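You operate a simulated robot arm through the tools that you are given. There is no shell and no other tool. Be economical: measure what you need, move in short steps, check, and stop when the job is done.

You run a simulated robot arm. Do the job below in one go: nothing can be reset, and whatever is moved stays where it is left.

JOB
Open the window to air the room.
Fine: blind well up first; free the bolt, lift the sash past half way and bolt it there.

The check looks at the end state, three seconds after you hand in, the way a careful person would. Anything else that was tipped, shoved, dropped, spilled or broken makes it a failure.

ROBOT AND FRAMES
A 7-joint arm with a two-finger parallel gripper, fixed in place. Base frame: the origin is at the foot of the arm, x ahead of it, y to its left, z up. Lengths are in mm, angles in rad, forces in N, time in s.
With the tool pointing down near the work surface it reaches from about 100 to 680 mm from the base axis. Its first joint turns from -2.007 to 2.007 rad. Payload 3.91 kg.
The tool frame sits at the grasp point between the pads (the TCP): z along the fingers, y along the line on which they close. The tips reach 30 mm beyond it. Largest opening 110 mm; finger width 20, thickness 10; the body of the gripper, 48 by 112 mm, starts 55 mm behind the TCP.
Orientation is that of the tool frame in the base frame, as a unit quaternion [x, y, z, w]. With the fingers straight down and closing along the base's y, the tool's x points along the base's -x, its y along +y and its z along -z.

CONTROLS
- The arm moves only by the tool send_rows. Its argument "moves" is a list of rows, each an object of numbers (a shift or turn left out is 0, a gripper value left out holds the last): "grip": the closure, from 0 (fully open) to 1 (shut); "x", "y", "z": the shift along the tool's x, y, z in mm; "wx", "wy", "wz": the turn, a rotation vector about the tool's x, y, z in rad. In form: [{"grip": .., "x": .., "y": .., "z": .., "wx": .., "wy": .., "wz": ..}, ...]. A call has 1 to 8 rows; each row shifts and turns the commanded pose from where the row before left it, along the tool's axes as they then stand. A row lasts 0.2 s, in which the tool goes at most 50 mm and 0.15 rad; a call with a longer step from one row to the next is refused whole, and so is a gripper value outside its range. Where a pose cannot be reached the arm comes as near as it can. A force on the tool above 40 N (or 10 N above the force at the start of the call, whichever is more), or a blocked arm, ends the call early, and 0.2 s more pass. Each finger travels about 108 mm/s and halts on what it meets, pressing with about 32 N; the grip force reading is that of the motor and also rises with nothing between the fingers. The clock runs only during rows and for 0.2 s after the last one: add rows that do not move to give the fingers time. It gives the time, the measured TCP pose, the force on the tool (base axes), the opening and the grip force at its end, in the units of the frame above (readings bear some noise).
- Cameras (640 x 400 px; columns grow to the right, rows downward): "scene" is fixed at [400.2, -650.9, 1490.1]; the picture's right is [1.00, 0.09, 0.00], its down [0.03, -0.35, -0.94] and it looks along [-0.08, 0.93, -0.35] (base axes); focal length 280 px, centre (320, 200). "wrist" rides on the gripper at [72, 17, -103] in the tool frame; the picture's right is [-0.23, 0.97, 0.00], its down [-0.76, -0.18, -0.62] and it looks along [-0.61, -0.14, 0.78] (tool axes); focal length 222 px, centre (320, 200). There is no depth. A picture from a camera that has moved, and an enlarged one, comes with that camera's place and axes in the base frame and with its lens.
- camera(camera): a new picture of that camera. The clock stands still meanwhile.
- move_column(by): slides the trunk up (or, below 0, down) by that many mm; the arm rides with it, the base frame stays. It gives what a move gives, with no picture.
- inspect(camera, box): a new picture of the part [left, top, right, bottom] of that camera's present view, enlarged. The clock stands still meanwhile.
- sign_off(): hands the job in; it is judged then, once.

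Go step by step. Nothing tells you positions but the pictures and the camera data: compare them with the known pose of the tool, close in by small moves and look again before you grip or let go. The budget is 120 turns and 84 pictures, counting those below and the enlarged ones. Unless the task says otherwise, let go and move clear before handing in, and close with one line.

The tools are called after "Emit:" as a command line: name --argument value ..., lists and objects as JSON in quotes. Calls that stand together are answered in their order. send_rows: Moves the arm, as the interface text tells. Its arguments: {"type":"object","properties":{"moves":{"type":"array","items":{"type":"object","properties":{"grip":{"type":"number"},"x":{"type":"number"},"y":{"type":"number"},"z":{"type":"number"},"wx":{"type":"number"},"wy":{"type":"number"},"wz":{"type":"number"}}}}},"required":["moves"]} The other tools are called the same way: move_column (by) slides the trunk up or down; camera (camera) takes a picture; inspect (camera, box) takes an enlarged picture of a part of a camera's view; sign_off () hands the job in.

At the start:

```text
t: 0.0
position: [394.8, 259.1, 1511.5]
tool_rot: [-0.002, 1.0, 0.0, -0.001]
ft_force: [0.4, -0.2, -0.9]
gripper_width: 109.9
gripper_force: 0.1
trunk travel left (down, up): [-875.0, 115.0]
```

scene: 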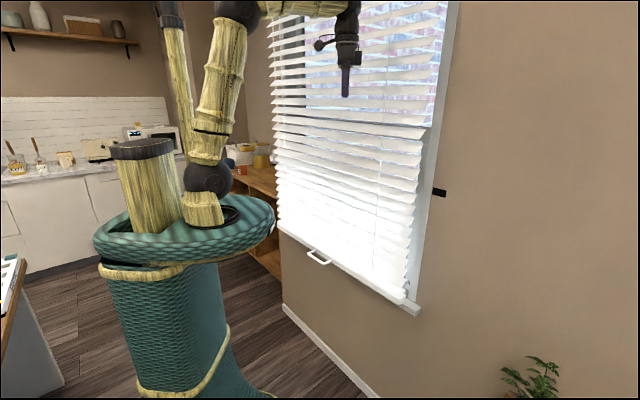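
wrist: 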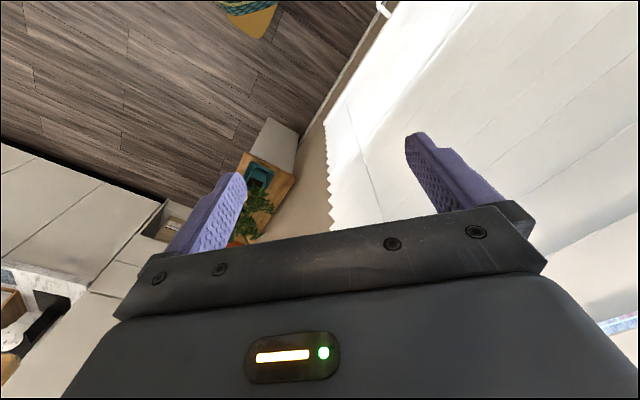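

I see a window with a venetian blind over it, a handle on the blind's bottom or the sash below, and something black on the right side of the frame. I'll zoom in before moving.

Emit:
inspect --camera "scene" --box '[260, 150, 460, 330]'

Emit:
inspect --camera "scene" --box '[240, 0, 460, 140]'

```text
2.22 times, centred on (360, 240) of scene
camera zoom: at [400.2, -650.9, 1490.1], right [1.0, 0.09, 0.0], down [0.03, -0.35, -0.94], along [-0.08, 0.93, -0.35], focal length 622 px, centre (231, 111)
```

zoom: 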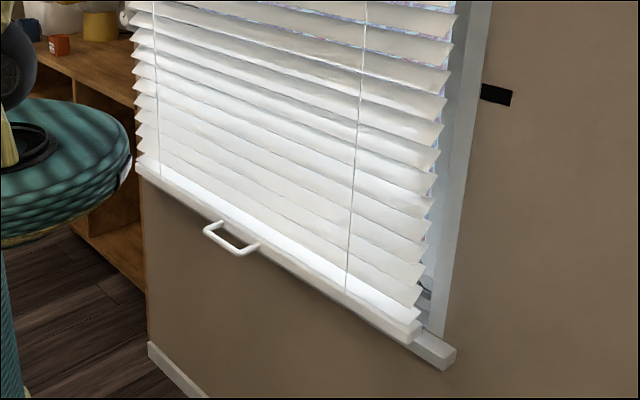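

```text
2.86 times, centred on (350, 70) of scene
camera zoom: at [400.2, -650.9, 1490.1], right [1.0, 0.09, 0.0], down [0.03, -0.35, -0.94], along [-0.08, 0.93, -0.35], focal length 799 px, centre (234, 571)
```

zoom: 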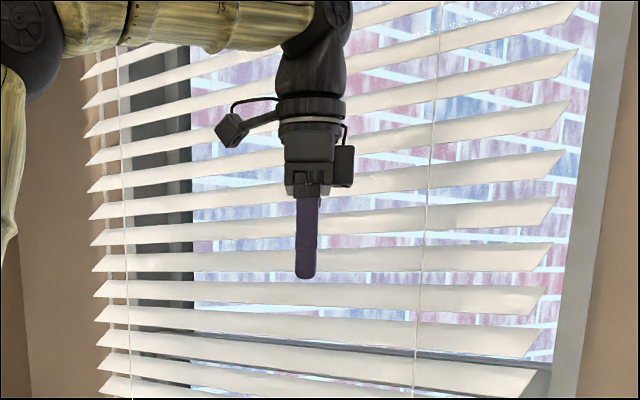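

The wall seems to stand at about 45° to the base axes, with a handle at the blind's bottom rail near the sill. I'll zoom in closer on the details.

Emit:
inspect --camera "scene" --box '[380, 150, 460, 200]'

Emit:
inspect --camera "scene" --box '[370, 260, 434, 320]'

Emit:
inspect --camera "scene" --box '[290, 230, 354, 270]'

```text
8.00 times, centred on (420, 175) of scene
camera zoom: at [400.2, -650.9, 1490.1], right [1.0, 0.09, 0.0], down [0.03, -0.35, -0.94], along [-0.08, 0.93, -0.35], focal length 2238 px, centre (-480, 400)
```

zoom: 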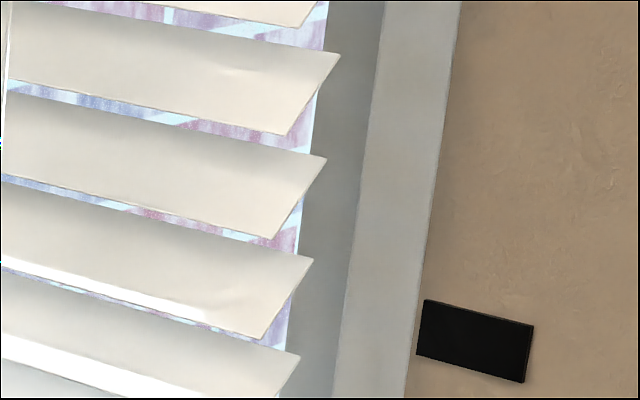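

```text
6.67 times, centred on (402, 290) of scene
camera zoom: at [400.2, -650.9, 1490.1], right [1.0, 0.09, 0.0], down [0.03, -0.35, -0.94], along [-0.08, 0.93, -0.35], focal length 1865 px, centre (-227, -400)
```

zoom: 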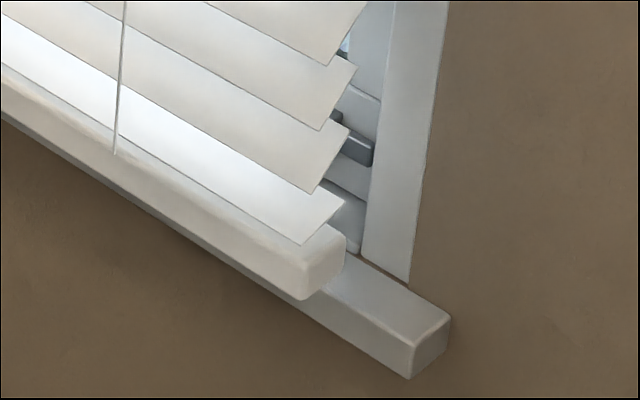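

```text
10.00 times, centred on (322, 250) of scene
camera zoom: at [400.2, -650.9, 1490.1], right [1.0, 0.09, 0.0], down [0.03, -0.35, -0.94], along [-0.08, 0.93, -0.35], focal length 2798 px, centre (300, -300)
```

zoom: 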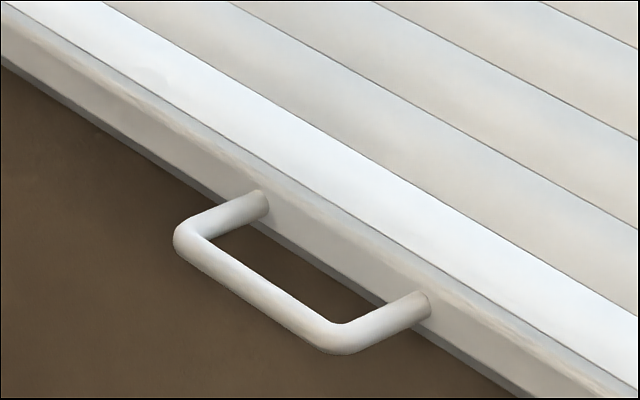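

The blind's bottom rail carries a horizontal D-handle facing the room, and a dark bolt sits at the sash's lower right corner behind the blind. Black tape on the wall marks about z ≈ 1190. I'll turn the tool horizontal, facing the wall (normal ≈ (0.707, 0.707, 0)), with the fingers closing vertically.

Emit:
send_rows --moves '[{"wz": 0.131}, {"wz": 0.131}, {"wz": 0.131}, {"wz": 0.131}, {"wz": 0.131}, {"wz": 0.13}]'

Emit:
send_rows --moves '[{"wx": -0.14}, {"wx": -0.14}, {"wx": -0.14}, {"wx": -0.14}, {"wx": -0.14}]'

Emit:
send_rows --moves '[{"wx": -0.145}, {"wx": -0.145}, {"wx": -0.145}, {"wx": -0.145}, {"wx": -0.145}, {"wx": -0.146}]'

Emit:
camera --camera "scene"

Emit:
camera --camera "wrist"

```text
t: 1.4
position: [394.4, 259.4, 1511.0]
tool_rot: [0.383, 0.924, -0.001, 0.0]
ft_force: [-0.4, 0.7, -0.4]
gripper_width: 109.8
gripper_force: 0.1
trunk travel left (down, up): [-875.0, 115.0]
```

```text
t: 2.6
position: [393.2, 258.7, 1511.5]
tool_rot: [0.358, 0.868, 0.318, 0.131]
ft_force: [0.5, -0.2, 0.3]
gripper_width: 109.9
gripper_force: 0.2
trunk travel left (down, up): [-875.0, 115.0]
```

```text
t: 4.0
position: [393.2, 261.0, 1508.8]
tool_rot: [0.269, 0.655, 0.654, 0.268]
ft_force: [-0.6, 1.5, 0.9]
gripper_width: 110.2
gripper_force: 0.0
out of reach, approached as far as the arm can: row 4
trunk travel left (down, up): [-875.0, 115.0]
```

```text
76 pictures are left
```

scene: 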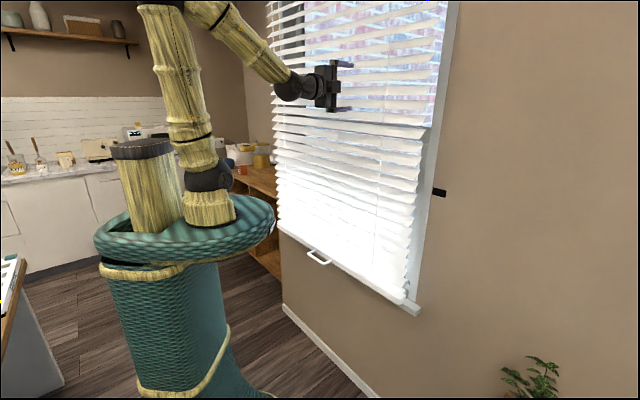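

```text
75 pictures are left
camera wrist: at [269.7, 238.4, 1525.8], right [0.16, -0.16, 0.97], down [0.1, -0.98, -0.18], along [0.98, 0.13, -0.14], focal length 222 px, centre (320, 200)
```

wrist: 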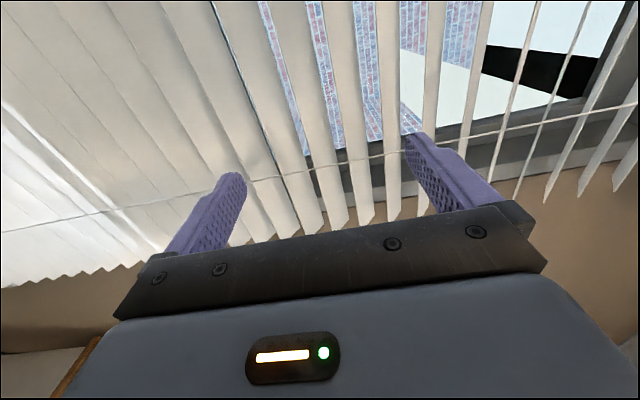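

The tool is horizontal and facing the wall. From the picture rays the handle bar is around (281, 517, 745). I'll slide along the wall to line up with it, then lower the trunk.

Emit:
send_rows --moves '[{"x": 44}, {"x": 44}, {"x": 44}, {"x": 44}, {"x": 44}, {"x": 40}]'

Emit:
move_column --by -350

Emit:
move_column --by -300

Emit:
camera --camera "scene"

Emit:
camera --camera "wrist"

```text
t: 5.4
position: [210.0, 444.1, 1509.0]
tool_rot: [0.27, 0.653, 0.654, 0.271]
ft_force: [-0.8, 0.0, 1.0]
gripper_width: 109.9
gripper_force: 0.1
trunk travel left (down, up): [-875.0, 115.0]
```

```text
t: 8.8
position: [210.2, 441.8, 1160.5]
tool_rot: [0.27, 0.653, 0.654, 0.27]
ft_force: [-0.4, 0.4, 0.4]
gripper_width: 110.0
gripper_force: 0.1
trunk travel left (down, up): [-525.0, 465.0]
```

```text
t: 11.8
position: [210.2, 442.7, 859.2]
tool_rot: [0.269, 0.653, 0.654, 0.271]
ft_force: [0.2, -0.5, -0.3]
gripper_width: 109.8
gripper_force: 0.1
trunk travel left (down, up): [-225.0, 765.0]
```

```text
74 pictures are left
```

scene: 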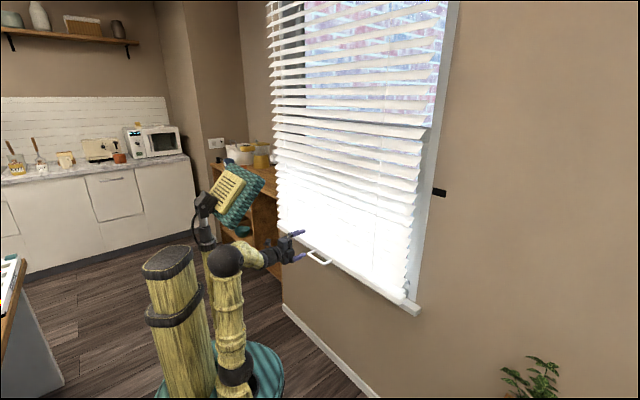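

```text
73 pictures are left
camera wrist: at [86.5, 419.9, 876.0], right [0.16, -0.16, 0.97], down [0.1, -0.98, -0.18], along [0.98, 0.13, -0.14], focal length 222 px, centre (320, 200)
```

wrist: 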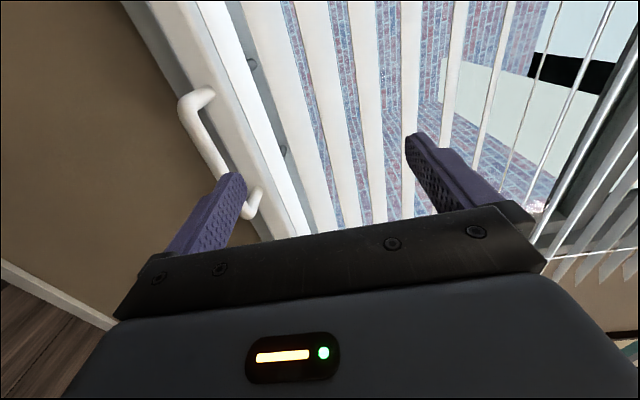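

The handle bar triangulates to about n ≈ 540, s ≈ −150, z ≈ 763 (n along the wall normal, s along the wall to the right). I'll half close the gripper, shift 14 mm, lower the trunk 95 mm and look again.

Emit:
send_rows --moves '[{"grip": 0.45, "x": -14}, {}, {}]'

Emit:
move_column --by -95

Emit:
camera --camera "wrist"

Emit:
inspect --camera "scene" --box '[250, 210, 370, 285]'

```text
t: 12.6
position: [219.4, 432.2, 859.8]
tool_rot: [0.269, 0.654, 0.654, 0.27]
ft_force: [0.1, 0.1, -1.0]
gripper_width: 60.6
gripper_force: 0.0
trunk travel left (down, up): [-225.0, 765.0]
```

```text
t: 13.9
position: [220.5, 432.6, 764.7]
tool_rot: [0.27, 0.653, 0.654, 0.269]
ft_force: [0.3, -0.1, 0.3]
gripper_width: 60.8
gripper_force: 0.0
trunk travel left (down, up): [-130.0, 860.0]
```

```text
72 pictures are left
camera wrist: at [96.4, 410.0, 781.2], right [0.16, -0.16, 0.97], down [0.1, -0.98, -0.18], along [0.98, 0.13, -0.14], focal length 222 px, centre (320, 200)
```

wrist: 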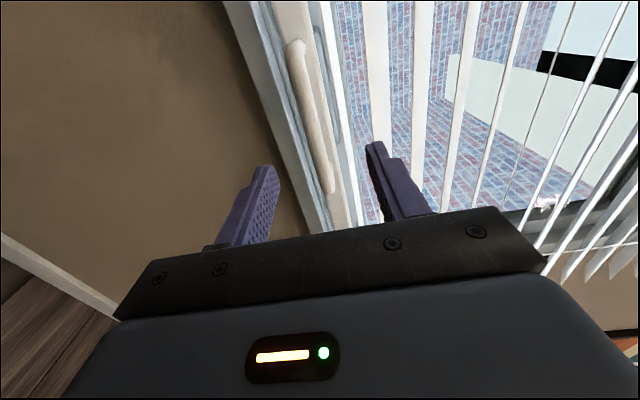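

```text
5.33 times, centred on (310, 248) of scene
camera zoom: at [400.2, -650.9, 1490.1], right [1.0, 0.09, 0.0], down [0.03, -0.35, -0.94], along [-0.08, 0.93, -0.35], focal length 1492 px, centre (373, -53)
```

zoom: 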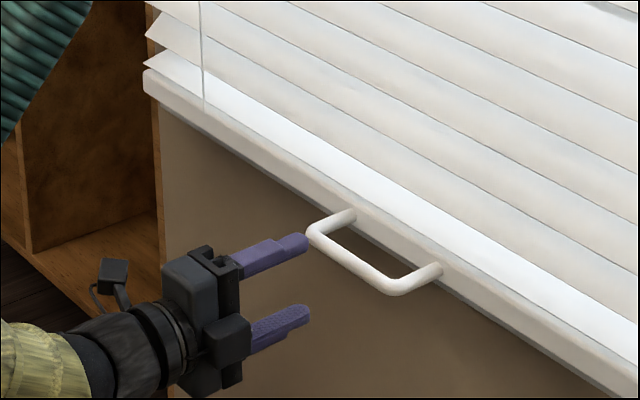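

The bar is between the fingers' heights at z ≈ 763, n ≈ 534, centred at s ≈ −150. I'll advance about 72 mm and check.

Emit:
send_rows --moves '[{"z": 25}, {"z": 25}, {"z": 22}]'

Emit:
camera --camera "wrist"

Emit:
inspect --camera "scene" --box '[270, 210, 366, 270]'

```text
t: 14.7
position: [271.1, 482.4, 765.3]
tool_rot: [0.269, 0.654, 0.654, 0.269]
ft_force: [0.2, -0.5, 0.4]
gripper_width: 60.2
gripper_force: 0.1
trunk travel left (down, up): [-130.0, 860.0]
```

```text
70 pictures are left
camera wrist: at [147.6, 461.0, 781.6], right [0.16, -0.16, 0.97], down [0.1, -0.98, -0.18], along [0.98, 0.13, -0.14], focal length 222 px, centre (320, 200)
```

wrist: 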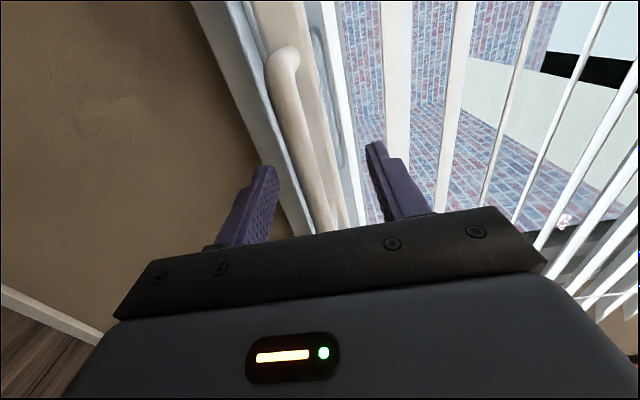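

```text
6.67 times, centred on (318, 240) of scene
camera zoom: at [400.2, -650.9, 1490.1], right [1.0, 0.09, 0.0], down [0.03, -0.35, -0.94], along [-0.08, 0.93, -0.35], focal length 1865 px, centre (333, -67)
```

zoom: 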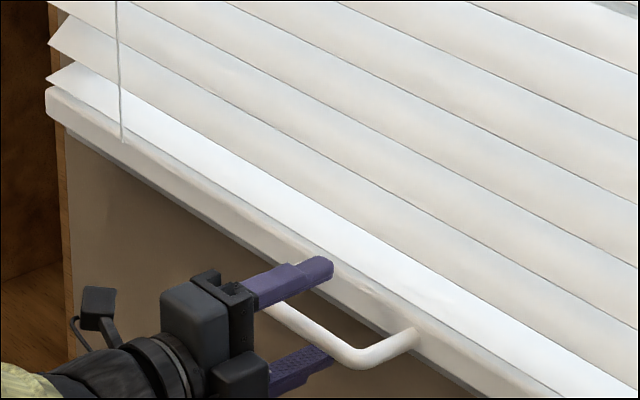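

The bar is between the fingers, so I'll close on it.

Emit:
send_rows --moves '[{"grip": 1}, {}, {}, {}]'

```text
t: 15.7
position: [270.8, 483.7, 764.7]
tool_rot: [0.269, 0.653, 0.654, 0.27]
ft_force: [2.4, 3.0, 0.7]
gripper_width: 13.9
gripper_force: 44.6
trunk travel left (down, up): [-130.0, 860.0]
```

The handle is gripped at 13.9 mm wide. I'll make a short test lift with the trunk.

Emit:
move_column --by 80

Emit:
camera --camera "scene"

```text
t: 16.9
position: [271.0, 483.6, 846.0]
tool_rot: [0.269, 0.653, 0.655, 0.27]
ft_force: [5.3, 4.8, 3.5]
gripper_width: 14.0
gripper_force: 44.7
trunk travel left (down, up): [-210.0, 780.0]
```

```text
68 pictures are left
```

scene: 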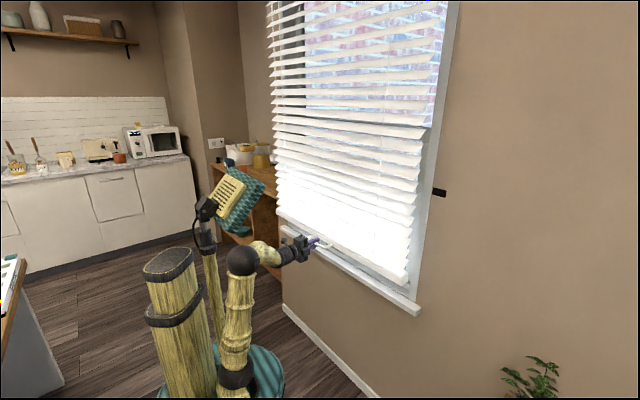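

The blind rises with the handle under light force. I'll continue in larger steps.

Emit:
move_column --by 300

Emit:
move_column --by 250

Emit:
camera --camera "scene"

```text
t: 19.9
position: [271.5, 484.1, 1145.9]
tool_rot: [0.268, 0.653, 0.655, 0.269]
ft_force: [1.0, 0.9, 0.0]
gripper_width: 13.8
gripper_force: 45.3
trunk travel left (down, up): [-510.0, 480.0]
```

```text
t: 22.5
position: [271.2, 483.7, 1395.3]
tool_rot: [0.27, 0.653, 0.654, 0.27]
ft_force: [0.7, 0.2, 0.9]
gripper_width: 13.9
gripper_force: 45.0
trunk travel left (down, up): [-760.0, 230.0]
```

```text
67 pictures are left
```

scene: 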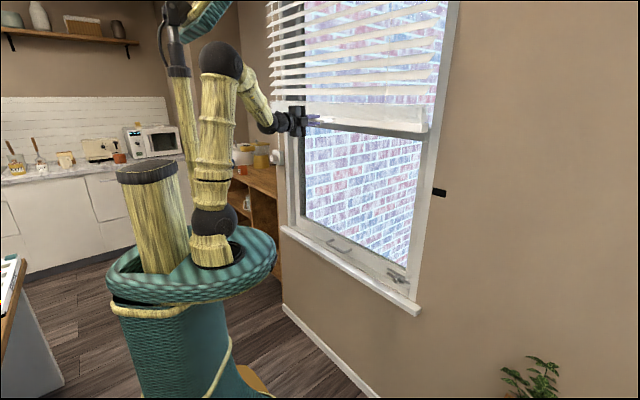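

The sash, its lift handle and the bolt at the lower right are now visible. I'll raise the blind another 200 mm.

Emit:
move_column --by 200

Emit:
camera --camera "scene"

Emit:
inspect --camera "scene" --box '[360, 250, 424, 290]'

Emit:
inspect --camera "scene" --box '[280, 180, 440, 320]'

```text
t: 24.6
position: [272.4, 484.5, 1596.1]
tool_rot: [0.269, 0.653, 0.655, 0.269]
ft_force: [0.3, -0.3, 0.2]
gripper_width: 13.6
gripper_force: 45.1
trunk travel left (down, up): [-960.0, 30.0]
```

```text
66 pictures are left
```

scene: 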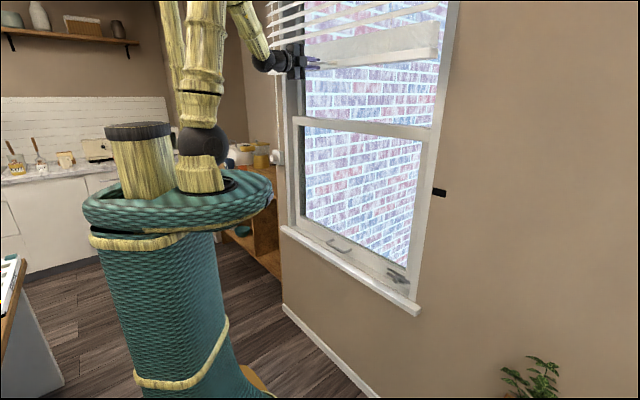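

```text
10.00 times, centred on (392, 270) of scene
camera zoom: at [400.2, -650.9, 1490.1], right [1.0, 0.09, 0.0], down [0.03, -0.35, -0.94], along [-0.08, 0.93, -0.35], focal length 2798 px, centre (-400, -500)
```

zoom: 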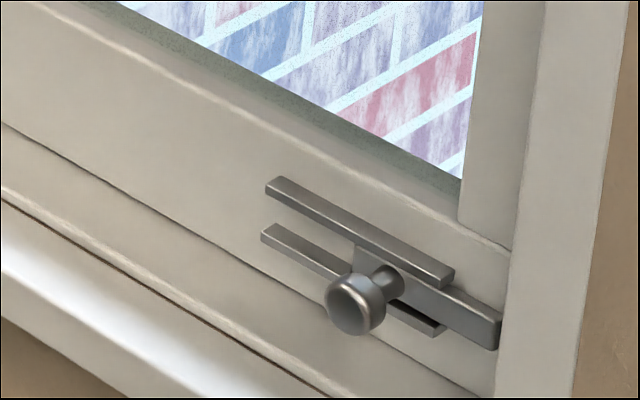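

```text
2.86 times, centred on (360, 250) of scene
camera zoom: at [400.2, -650.9, 1490.1], right [1.0, 0.09, 0.0], down [0.03, -0.35, -0.94], along [-0.08, 0.93, -0.35], focal length 799 px, centre (206, 57)
```

zoom: 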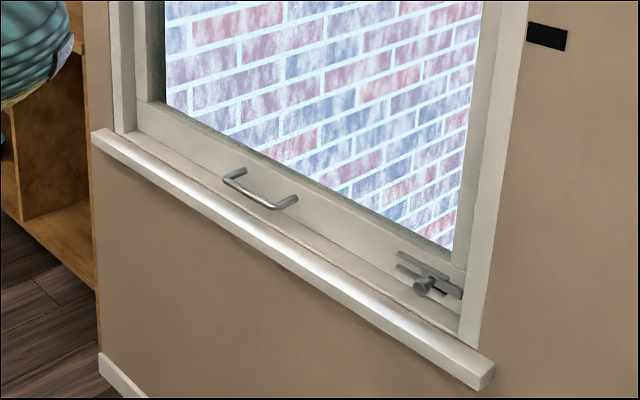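

The bolt is a slide bolt with a round knob, between two rails on the sash's bottom right. The blind is at about 1596, and I'll try for a little more height before releasing.

Emit:
move_column --by 28

Emit:
send_rows --moves '[{"y": 25}, {"y": 25}, {"y": 25}, {"y": 25}]'

```text
t: 25.2
position: [272.2, 484.4, 1609.2]
tool_rot: [0.271, 0.662, 0.646, 0.266]
ft_force: [-0.7, 1.2, -2.0]
gripper_width: 14.1
gripper_force: 45.1
trunk travel left (down, up): [-983.0, 7.0]
stopped: the force on the tool passed its limit (the readings are from after the stop); the commanded pose is now the measured one
```

```text
t: 25.6
position: [271.4, 484.3, 1609.4]
tool_rot: [0.275, 0.673, 0.635, 0.262]
ft_force: [-0.5, 3.2, -5.6]
gripper_width: 13.8
gripper_force: 45.4
trunk travel left (down, up): [-983.0, 7.0]
stopped in row 1: the force on the tool passed its limit (the readings are from after the stop); the commanded pose is now the measured one
```

The blind has reached its upper stop at about 1609. I'll ease off and open the fingers partly, keeping the lower finger under the bar, to see whether the blind holds.

Emit:
send_rows --moves '[{"y": -4}, {"grip": 0.75}, {}, {}]'

Emit:
camera --camera "wrist"

Emit:
inspect --camera "scene" --box '[250, 0, 450, 125]'

```text
t: 26.6
position: [272.1, 480.2, 1605.6]
tool_rot: [0.275, 0.671, 0.636, 0.263]
ft_force: [0.3, 0.0, -0.1]
gripper_width: 27.4
gripper_force: 0.0
trunk travel left (down, up): [-983.0, 7.0]
```

```text
63 pictures are left
camera wrist: at [148.5, 459.8, 1627.7], right [0.2, -0.12, 0.97], down [0.1, -0.98, -0.14], along [0.98, 0.12, -0.18], focal length 222 px, centre (320, 200)
```

wrist: 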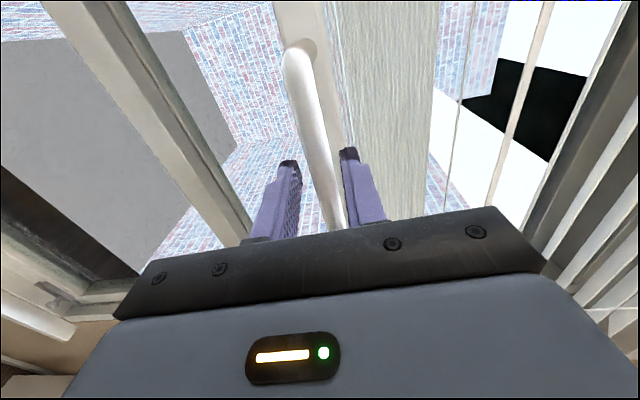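

```text
3.20 times, centred on (350, 62) of scene
camera zoom: at [400.2, -650.9, 1490.1], right [1.0, 0.09, 0.0], down [0.03, -0.35, -0.94], along [-0.08, 0.93, -0.35], focal length 895 px, centre (224, 640)
```

zoom: 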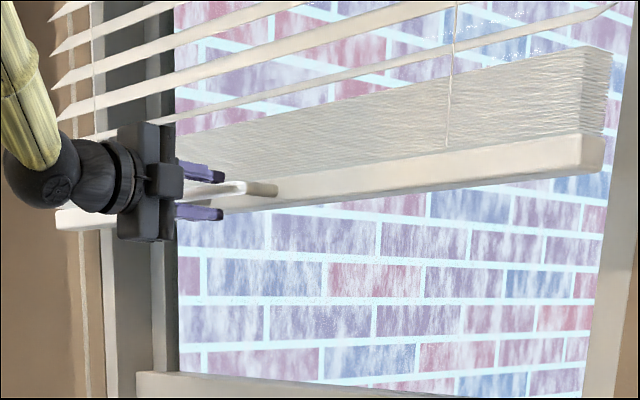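

The blind holds on its own, with no load on the lower finger. I'll open up, back straight out and restore the level orientation.

Emit:
send_rows --moves '[{"grip": 0.45}, {}, {"z": -30}, {"z": -40}, {"z": -40}, {"wx": -0.052}, {}]'

Emit:
camera --camera "scene"

```text
t: 28.2
position: [192.3, 402.0, 1611.6]
tool_rot: [0.268, 0.654, 0.655, 0.269]
ft_force: [-0.5, -0.5, -0.9]
gripper_width: 60.4
gripper_force: 0.0
trunk travel left (down, up): [-983.0, 7.0]
```

```text
61 pictures are left
```

scene: 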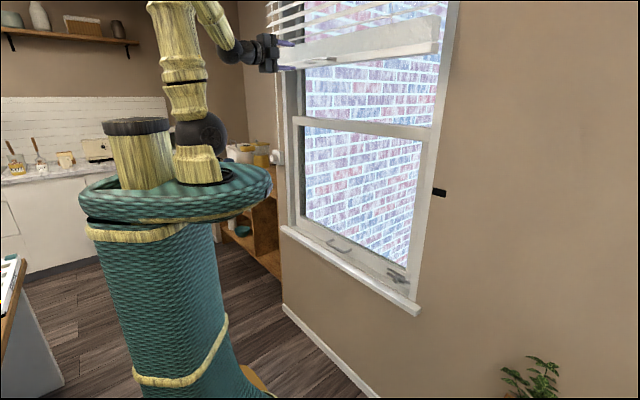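

The blind stays up. I estimate the bolt knob at about (623, 323, 783), which is s ≈ 212. I'll slide along the wall to s ≈ 130 while high, then lower the trunk for a close look.

Emit:
send_rows --moves '[{"x": -47}, {"x": -47}, {"x": -47}, {"x": -47}, {"x": -47}, {"x": -45}]'

Emit:
move_column --by -400

Emit:
move_column --by -400

Emit:
camera --camera "scene"

Emit:
camera --camera "wrist"

```text
t: 29.6
position: [400.2, 210.9, 1611.6]
tool_rot: [0.269, 0.654, 0.654, 0.269]
ft_force: [0.1, 0.9, -0.3]
gripper_width: 60.7
gripper_force: 0.1
out of reach, approached as far as the arm can: row 4
trunk travel left (down, up): [-983.0, 7.0]
```

```text
t: 33.4
position: [399.0, 212.0, 1211.8]
tool_rot: [0.267, 0.654, 0.654, 0.27]
ft_force: [-0.6, -0.1, 0.6]
gripper_width: 60.5
gripper_force: 0.0
trunk travel left (down, up): [-583.0, 407.0]
```

```text
t: 37.2
position: [397.5, 211.9, 812.2]
tool_rot: [0.267, 0.655, 0.654, 0.269]
ft_force: [0.0, 0.9, 0.5]
gripper_width: 60.5
gripper_force: 0.0
trunk travel left (down, up): [-183.0, 807.0]
```

```text
60 pictures are left
```

scene: 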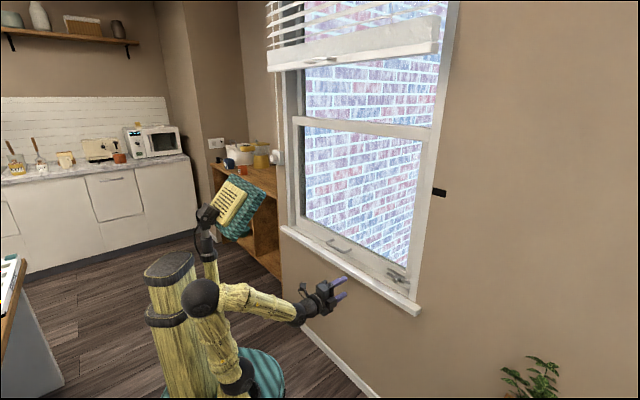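

```text
59 pictures are left
camera wrist: at [274.8, 189.3, 828.3], right [0.16, -0.16, 0.97], down [0.11, -0.98, -0.18], along [0.98, 0.13, -0.14], focal length 222 px, centre (320, 200)
```

wrist: 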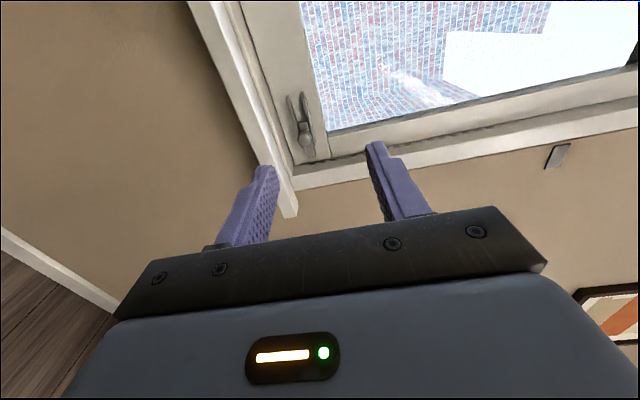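

The bolt is in the wrist view. I'll enlarge both views to triangulate the knob.

Emit:
inspect --camera "wrist" --box '[270, 80, 350, 170]'

Emit:
inspect --camera "scene" --box '[376, 260, 424, 290]'

Emit:
inspect --camera "wrist" --box '[530, 130, 590, 180]'

```text
4.44 times, centred on (310, 125) of wrist
camera zoom: at [274.8, 189.3, 828.3], right [0.16, -0.16, 0.97], down [0.11, -0.98, -0.18], along [0.98, 0.13, -0.14], focal length 987 px, centre (364, 533)
```

zoom: 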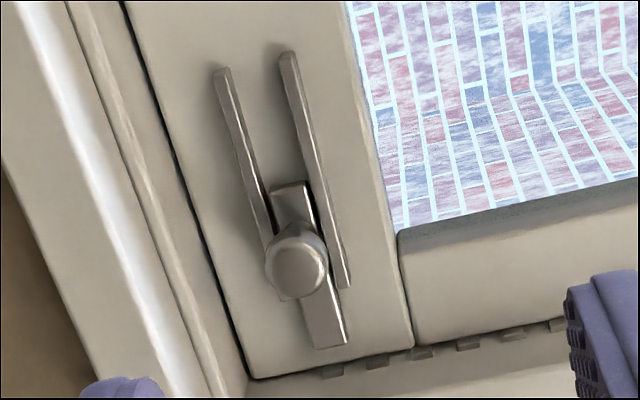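

```text
13.33 times, centred on (400, 275) of scene
camera zoom: at [400.2, -650.9, 1490.1], right [1.0, 0.09, 0.0], down [0.03, -0.35, -0.94], along [-0.08, 0.93, -0.35], focal length 3730 px, centre (-747, -800)
```

zoom: 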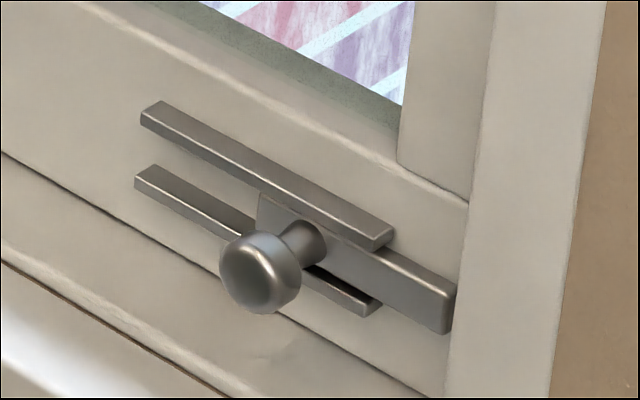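

```text
8.00 times, centred on (560, 155) of wrist
camera zoom: at [274.8, 189.3, 828.3], right [0.16, -0.16, 0.97], down [0.11, -0.98, -0.18], along [0.98, 0.13, -0.14], focal length 1777 px, centre (-1600, 560)
```

zoom: 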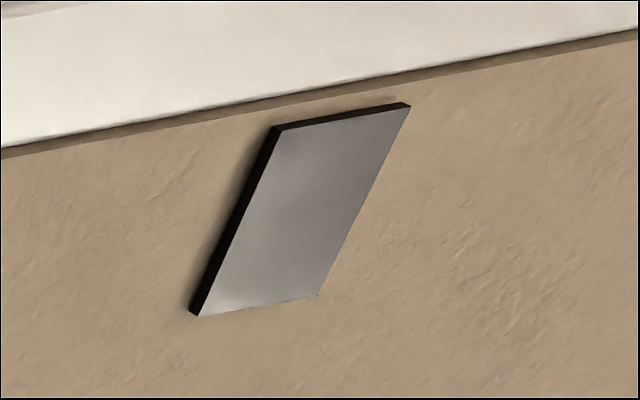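

The knob face triangulates to (630, 338, 769), or n ≈ 684, s ≈ 206. A row of notches runs up the jamb. I'll align in front of the knob with the gripper partly closed.

Emit:
send_rows --moves '[{"grip": 0.62, "x": -38}, {"x": -37}, {"z": 45}, {"z": 45}, {"z": 40}, {}]'

Emit:
move_column --by -43

Emit:
camera --camera "wrist"

Emit:
inspect --camera "scene" --box '[320, 230, 448, 310]'

```text
t: 38.6
position: [543.0, 252.5, 813.0]
tool_rot: [0.267, 0.655, 0.654, 0.269]
ft_force: [0.8, -0.1, -0.5]
gripper_width: 41.8
gripper_force: 0.0
trunk travel left (down, up): [-183.0, 807.0]
```

```text
t: 39.5
position: [542.0, 251.8, 769.5]
tool_rot: [0.267, 0.655, 0.654, 0.269]
ft_force: [0.3, -0.1, -0.3]
gripper_width: 42.0
gripper_force: 0.0
trunk travel left (down, up): [-140.0, 850.0]
```

```text
55 pictures are left
camera wrist: at [419.6, 229.2, 785.6], right [0.16, -0.16, 0.97], down [0.11, -0.98, -0.18], along [0.98, 0.13, -0.14], focal length 222 px, centre (320, 200)
```

wrist: 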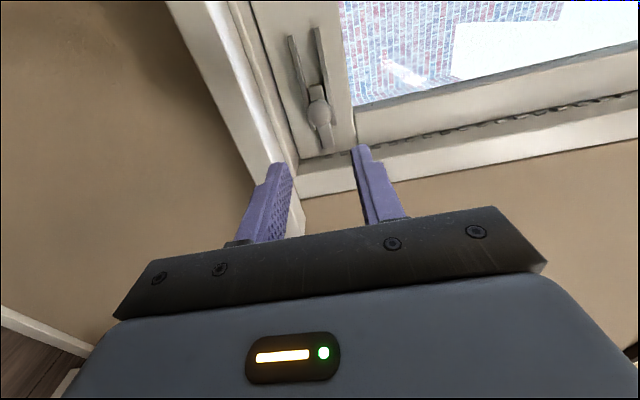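

```text
5.00 times, centred on (384, 270) of scene
camera zoom: at [400.2, -650.9, 1490.1], right [1.0, 0.09, 0.0], down [0.03, -0.35, -0.94], along [-0.08, 0.93, -0.35], focal length 1399 px, centre (0, -150)
```

zoom: 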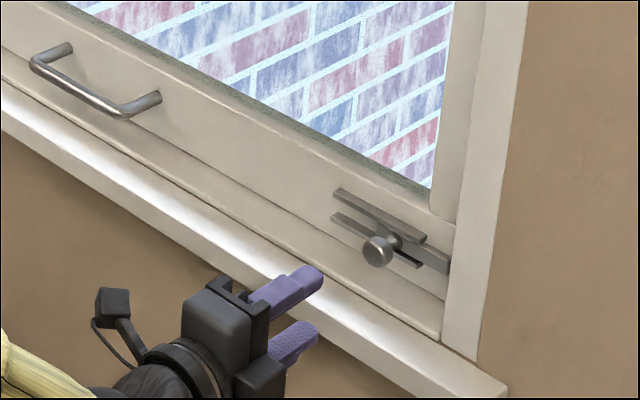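

The alignment agrees: tool s ≈ 205, z ≈ 769.5, and knob s ≈ 204, z ≈ 768. I'll advance 85 mm and check.

Emit:
send_rows --moves '[{"z": 30}, {"z": 30}, {"z": 25}]'

Emit:
inspect --camera "wrist" --box '[220, 40, 420, 240]'

Emit:
inspect --camera "scene" --box '[368, 255, 432, 295]'

```text
t: 40.3
position: [604.0, 313.6, 770.5]
tool_rot: [0.268, 0.654, 0.654, 0.268]
ft_force: [0.2, -0.2, -0.3]
gripper_width: 41.8
gripper_force: 0.1
trunk travel left (down, up): [-140.0, 850.0]
```

```text
2.00 times, centred on (320, 140) of wrist
camera zoom: at [480.1, 289.6, 786.1], right [0.16, -0.16, 0.97], down [0.1, -0.98, -0.18], along [0.98, 0.13, -0.14], focal length 444 px, centre (320, 320)
```

zoom: 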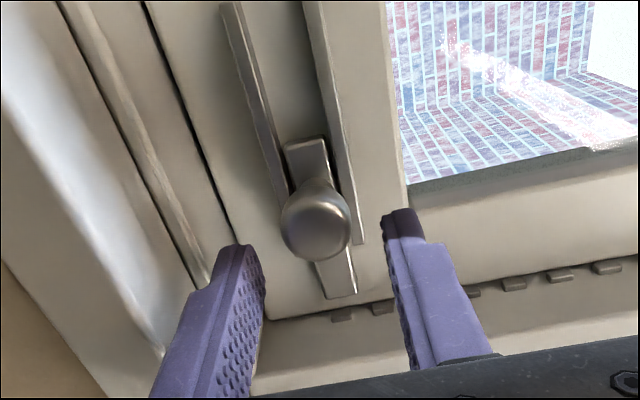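

```text
10.00 times, centred on (400, 275) of scene
camera zoom: at [400.2, -650.9, 1490.1], right [1.0, 0.09, 0.0], down [0.03, -0.35, -0.94], along [-0.08, 0.93, -0.35], focal length 2798 px, centre (-480, -550)
```

zoom: 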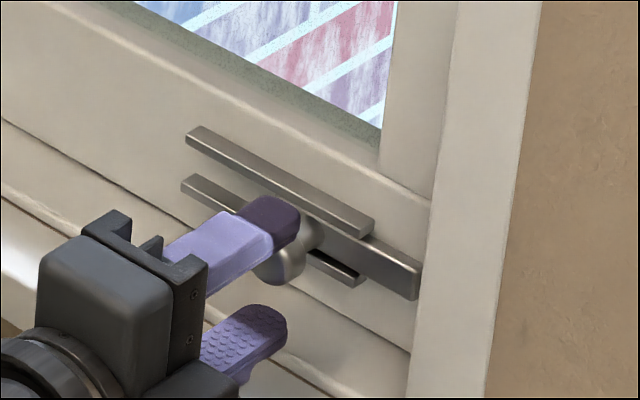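

The knob is centred between the fingers. I'll advance 18 mm more so the tips overlap the knob head, then close.

Emit:
send_rows --moves '[{"z": 9, "x": 1}, {"z": 9}, {"grip": 1}, {}, {}]'

Emit:
inspect --camera "wrist" --box '[220, 40, 420, 240]'

```text
t: 41.5
position: [615.1, 325.4, 770.5]
tool_rot: [0.267, 0.655, 0.653, 0.269]
ft_force: [3.4, 3.1, 2.8]
gripper_width: 23.5
gripper_force: 44.9
trunk travel left (down, up): [-140.0, 850.0]
```

```text
2.00 times, centred on (320, 140) of wrist
camera zoom: at [491.4, 303.3, 785.9], right [0.16, -0.16, 0.97], down [0.1, -0.98, -0.18], along [0.98, 0.13, -0.14], focal length 444 px, centre (320, 320)
```

zoom: 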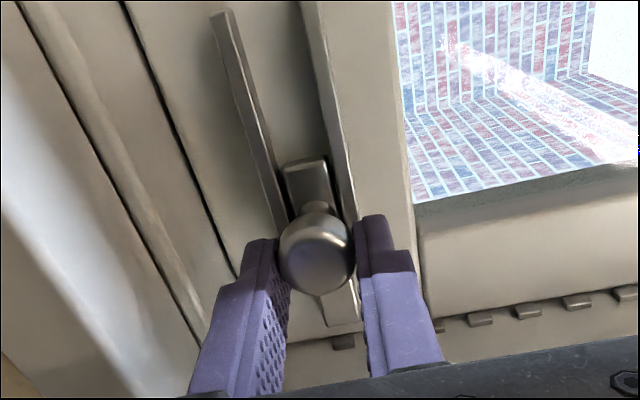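

The knob is gripped at 23.5 mm wide. I'll slide it left (tool +x) in small steps.

Emit:
send_rows --moves '[{"x": 8}, {"x": 8}, {"x": 8}]'

Emit:
inspect --camera "wrist" --box '[220, 40, 420, 240]'

```text
t: 42.3
position: [597.5, 343.4, 770.0]
tool_rot: [0.267, 0.654, 0.654, 0.27]
ft_force: [10.5, 7.7, 8.1]
gripper_width: 23.5
gripper_force: 45.2
trunk travel left (down, up): [-140.0, 850.0]
```

```text
2.00 times, centred on (320, 140) of wrist
camera zoom: at [474.4, 320.2, 785.9], right [0.16, -0.16, 0.97], down [0.11, -0.98, -0.18], along [0.98, 0.13, -0.14], focal length 444 px, centre (320, 320)
```

zoom: 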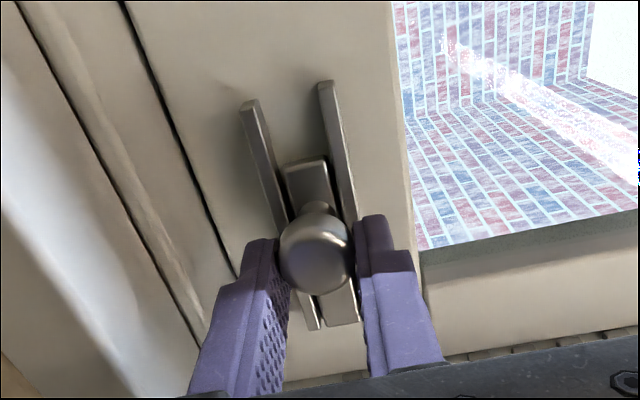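

The bolt has slid 25 mm left. I'll check in the scene view whether it is clear of the jamb and try a little further.

Emit:
send_rows --moves '[{"x": 5}, {"x": 5}, {}]'

Emit:
inspect --camera "scene" --box '[368, 255, 432, 295]'

Emit:
inspect --camera "wrist" --box '[220, 40, 420, 240]'

```text
t: 43.1
position: [592.9, 348.0, 769.5]
tool_rot: [0.269, 0.653, 0.654, 0.271]
ft_force: [29.0, 4.3, 17.0]
gripper_width: 23.4
gripper_force: 45.0
trunk travel left (down, up): [-140.0, 850.0]
```

```text
10.00 times, centred on (400, 275) of scene
camera zoom: at [400.2, -650.9, 1490.1], right [1.0, 0.09, 0.0], down [0.03, -0.35, -0.94], along [-0.08, 0.93, -0.35], focal length 2798 px, centre (-480, -550)
```

zoom: 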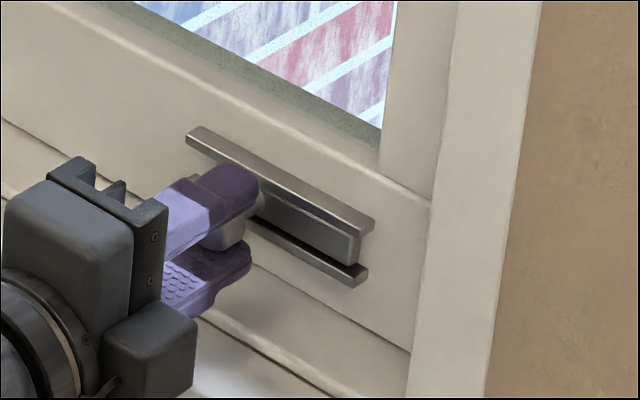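

```text
2.00 times, centred on (320, 140) of wrist
camera zoom: at [469.8, 325.1, 785.9], right [0.16, -0.16, 0.97], down [0.1, -0.98, -0.18], along [0.98, 0.13, -0.14], focal length 444 px, centre (320, 320)
```

zoom: 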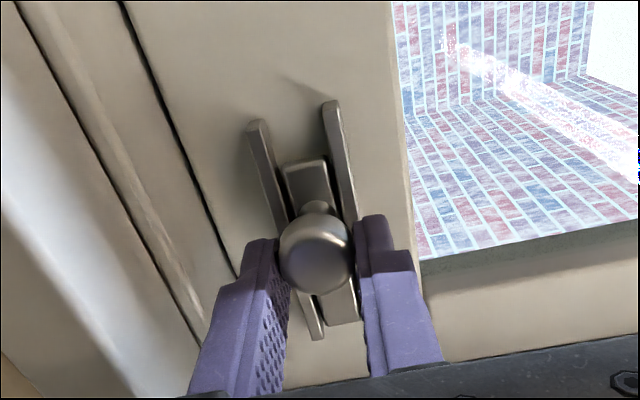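

The bolt is at its retracted stop and fully clear of the jamb. I'll ease off slightly and, still holding the knob, test a small lift to see what the sash weighs.

Emit:
send_rows --moves '[{"x": -2.5}, {}]'

Emit:
move_column --by 25

Emit:
inspect --camera "scene" --box '[280, 205, 440, 305]'

```text
t: 43.7
position: [594.6, 347.8, 769.4]
tool_rot: [0.267, 0.654, 0.654, 0.27]
ft_force: [22.7, 2.3, 16.3]
gripper_width: 23.5
gripper_force: 45.3
trunk travel left (down, up): [-140.0, 850.0]
```

```text
t: 44.4
position: [593.4, 347.3, 794.7]
tool_rot: [0.269, 0.654, 0.654, 0.269]
ft_force: [8.5, -8.5, 1.9]
gripper_width: 23.4
gripper_force: 44.9
trunk travel left (down, up): [-165.0, 825.0]
```

```text
4.00 times, centred on (360, 255) of scene
camera zoom: at [400.2, -650.9, 1490.1], right [1.0, 0.09, 0.0], down [0.03, -0.35, -0.94], along [-0.08, 0.93, -0.35], focal length 1119 px, centre (160, -20)
```

zoom: 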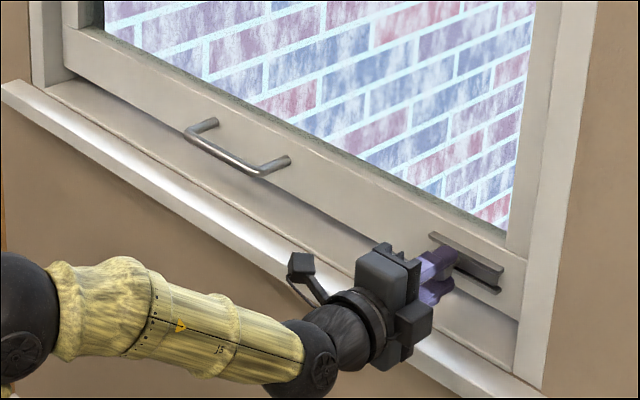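

The sash rises easily with little force while I hold the bolt back. I'll lift it by the trunk in larger steps, watching the wall mark at z ≈ 1192.

Emit:
move_column --by 200

Emit:
move_column --by 170

Emit:
camera --camera "scene"

Emit:
camera --camera "wrist"

```text
t: 46.6
position: [593.5, 347.4, 994.8]
tool_rot: [0.268, 0.654, 0.655, 0.269]
ft_force: [4.6, -10.3, -2.1]
gripper_width: 23.6
gripper_force: 45.0
trunk travel left (down, up): [-365.0, 625.0]
```

```text
t: 47.6
position: [594.9, 347.5, 1071.1]
tool_rot: [0.272, 0.662, 0.646, 0.266]
ft_force: [5.4, 1.1, -2.0]
gripper_width: 23.6
gripper_force: 45.1
trunk travel left (down, up): [-452.0, 538.0]
stopped: the force on the tool passed its limit (the readings are from after the stop); the commanded pose is now the measured one
```

```text
46 pictures are left
```

scene: 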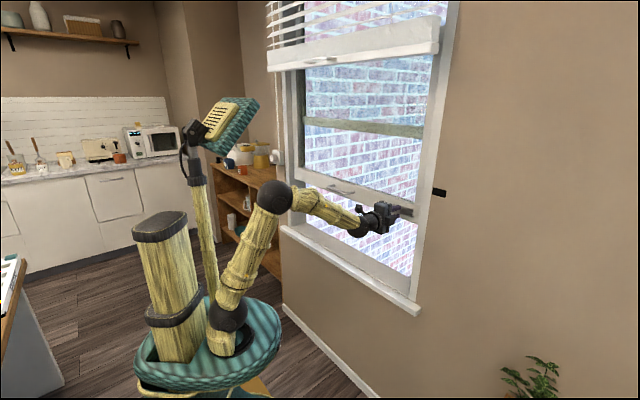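

```text
45 pictures are left
camera wrist: at [470.4, 325.3, 1089.4], right [0.18, -0.14, 0.97], down [0.1, -0.98, -0.16], along [0.98, 0.13, -0.16], focal length 222 px, centre (320, 200)
```

wrist: 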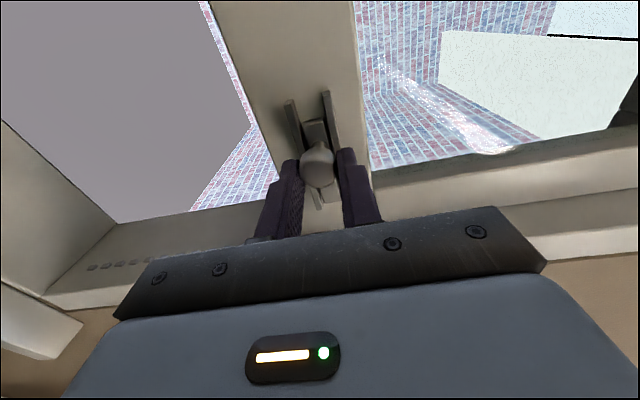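

The lift stopped at knob z ≈ 1071, a 302 mm rise, on the force limit. I'll look closer for what is holding it.

Emit:
inspect --camera "scene" --box '[260, 0, 460, 125]'

Emit:
inspect --camera "scene" --box '[340, 170, 460, 245]'

Emit:
inspect --camera "wrist" --box '[60, 80, 400, 300]'

```text
3.20 times, centred on (360, 62) of scene
camera zoom: at [400.2, -650.9, 1490.1], right [1.0, 0.09, 0.0], down [0.03, -0.35, -0.94], along [-0.08, 0.93, -0.35], focal length 895 px, centre (192, 640)
```

zoom: 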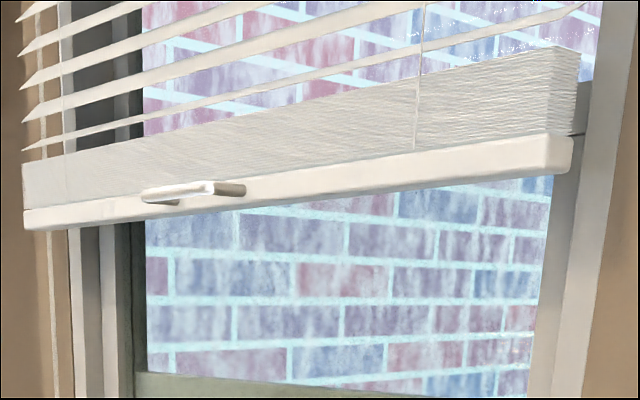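

```text
5.33 times, centred on (400, 208) of scene
camera zoom: at [400.2, -650.9, 1490.1], right [1.0, 0.09, 0.0], down [0.03, -0.35, -0.94], along [-0.08, 0.93, -0.35], focal length 1492 px, centre (-107, 160)
```

zoom: 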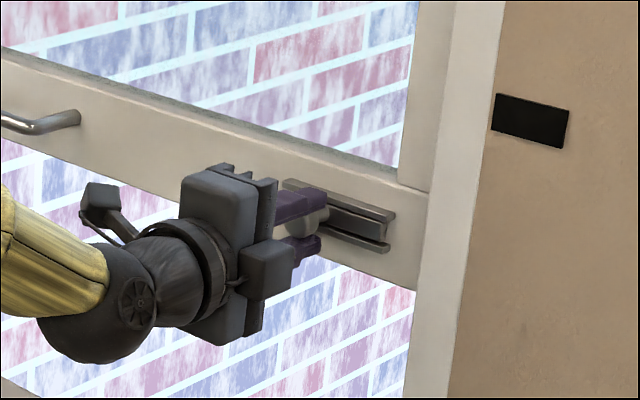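

```text
1.82 times, centred on (230, 190) of wrist
camera zoom: at [470.4, 325.3, 1089.4], right [0.18, -0.14, 0.97], down [0.1, -0.98, -0.16], along [0.98, 0.13, -0.16], focal length 404 px, centre (484, 218)
```

zoom: 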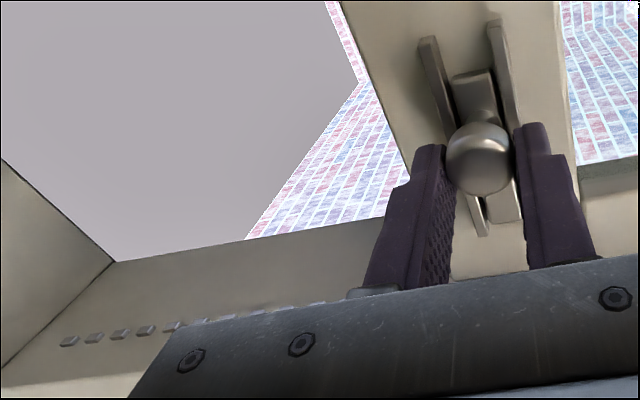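

The bolt is still clear of the jamb and nothing visible blocks the sash. I'll level the tool again and try a small lift.

Emit:
send_rows --moves '[{"wx": -0.024}, {"y": 4}, {"y": 4}, {"y": 4}]'

Emit:
inspect --camera "scene" --box '[260, 100, 460, 225]'

```text
t: 48.6
position: [593.6, 347.2, 1070.7]
tool_rot: [0.272, 0.661, 0.647, 0.266]
ft_force: [9.7, 5.9, -4.0]
gripper_width: 23.4
gripper_force: 44.8
trunk travel left (down, up): [-452.0, 538.0]
stopped in row 4: the force on the tool passed its limit (the readings are from after the stop); the commanded pose is now the measured one
```

```text
3.20 times, centred on (360, 162) of scene
camera zoom: at [400.2, -650.9, 1490.1], right [1.0, 0.09, 0.0], down [0.03, -0.35, -0.94], along [-0.08, 0.93, -0.35], focal length 895 px, centre (192, 320)
```

zoom: 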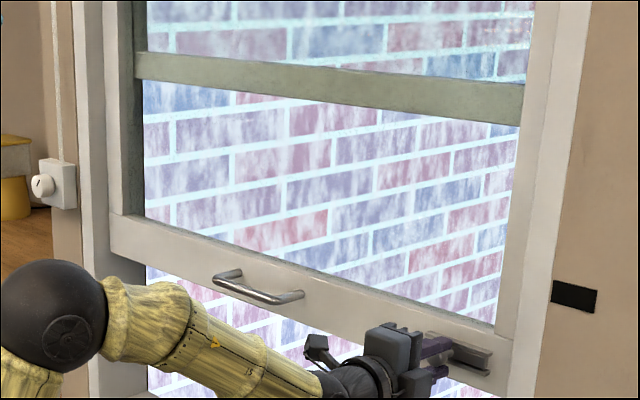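

It is a hard stop 302 mm up, so I take it as the top of the sash's travel. The wall mark sits at mid-travel of the blind. The jamb notches are about 20 mm apart, so a notch should line up 300 mm above the start. I'll ease the load and slide the bolt right, watching the force.

Emit:
send_rows --moves '[{"y": -1}, {"x": -6}, {"x": -6}, {"x": -6}]'

Emit:
inspect --camera "scene" --box '[360, 180, 440, 230]'

```text
t: 49.6
position: [605.9, 335.9, 1069.9]
tool_rot: [0.273, 0.66, 0.647, 0.266]
ft_force: [8.1, 7.5, -1.6]
gripper_width: 23.7
gripper_force: 45.0
trunk travel left (down, up): [-452.0, 538.0]
```

```text
8.00 times, centred on (400, 205) of scene
camera zoom: at [400.2, -650.9, 1490.1], right [1.0, 0.09, 0.0], down [0.03, -0.35, -0.94], along [-0.08, 0.93, -0.35], focal length 2238 px, centre (-320, 160)
```

zoom: 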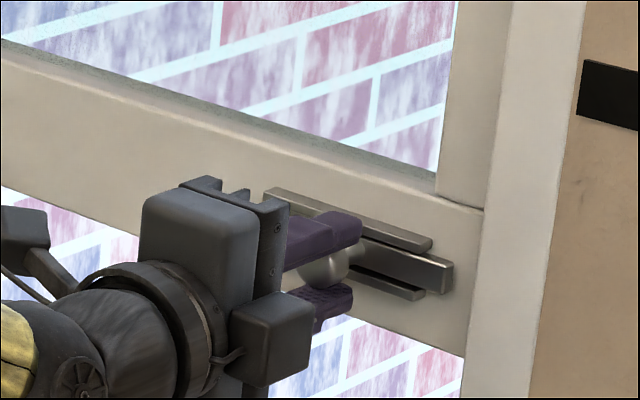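

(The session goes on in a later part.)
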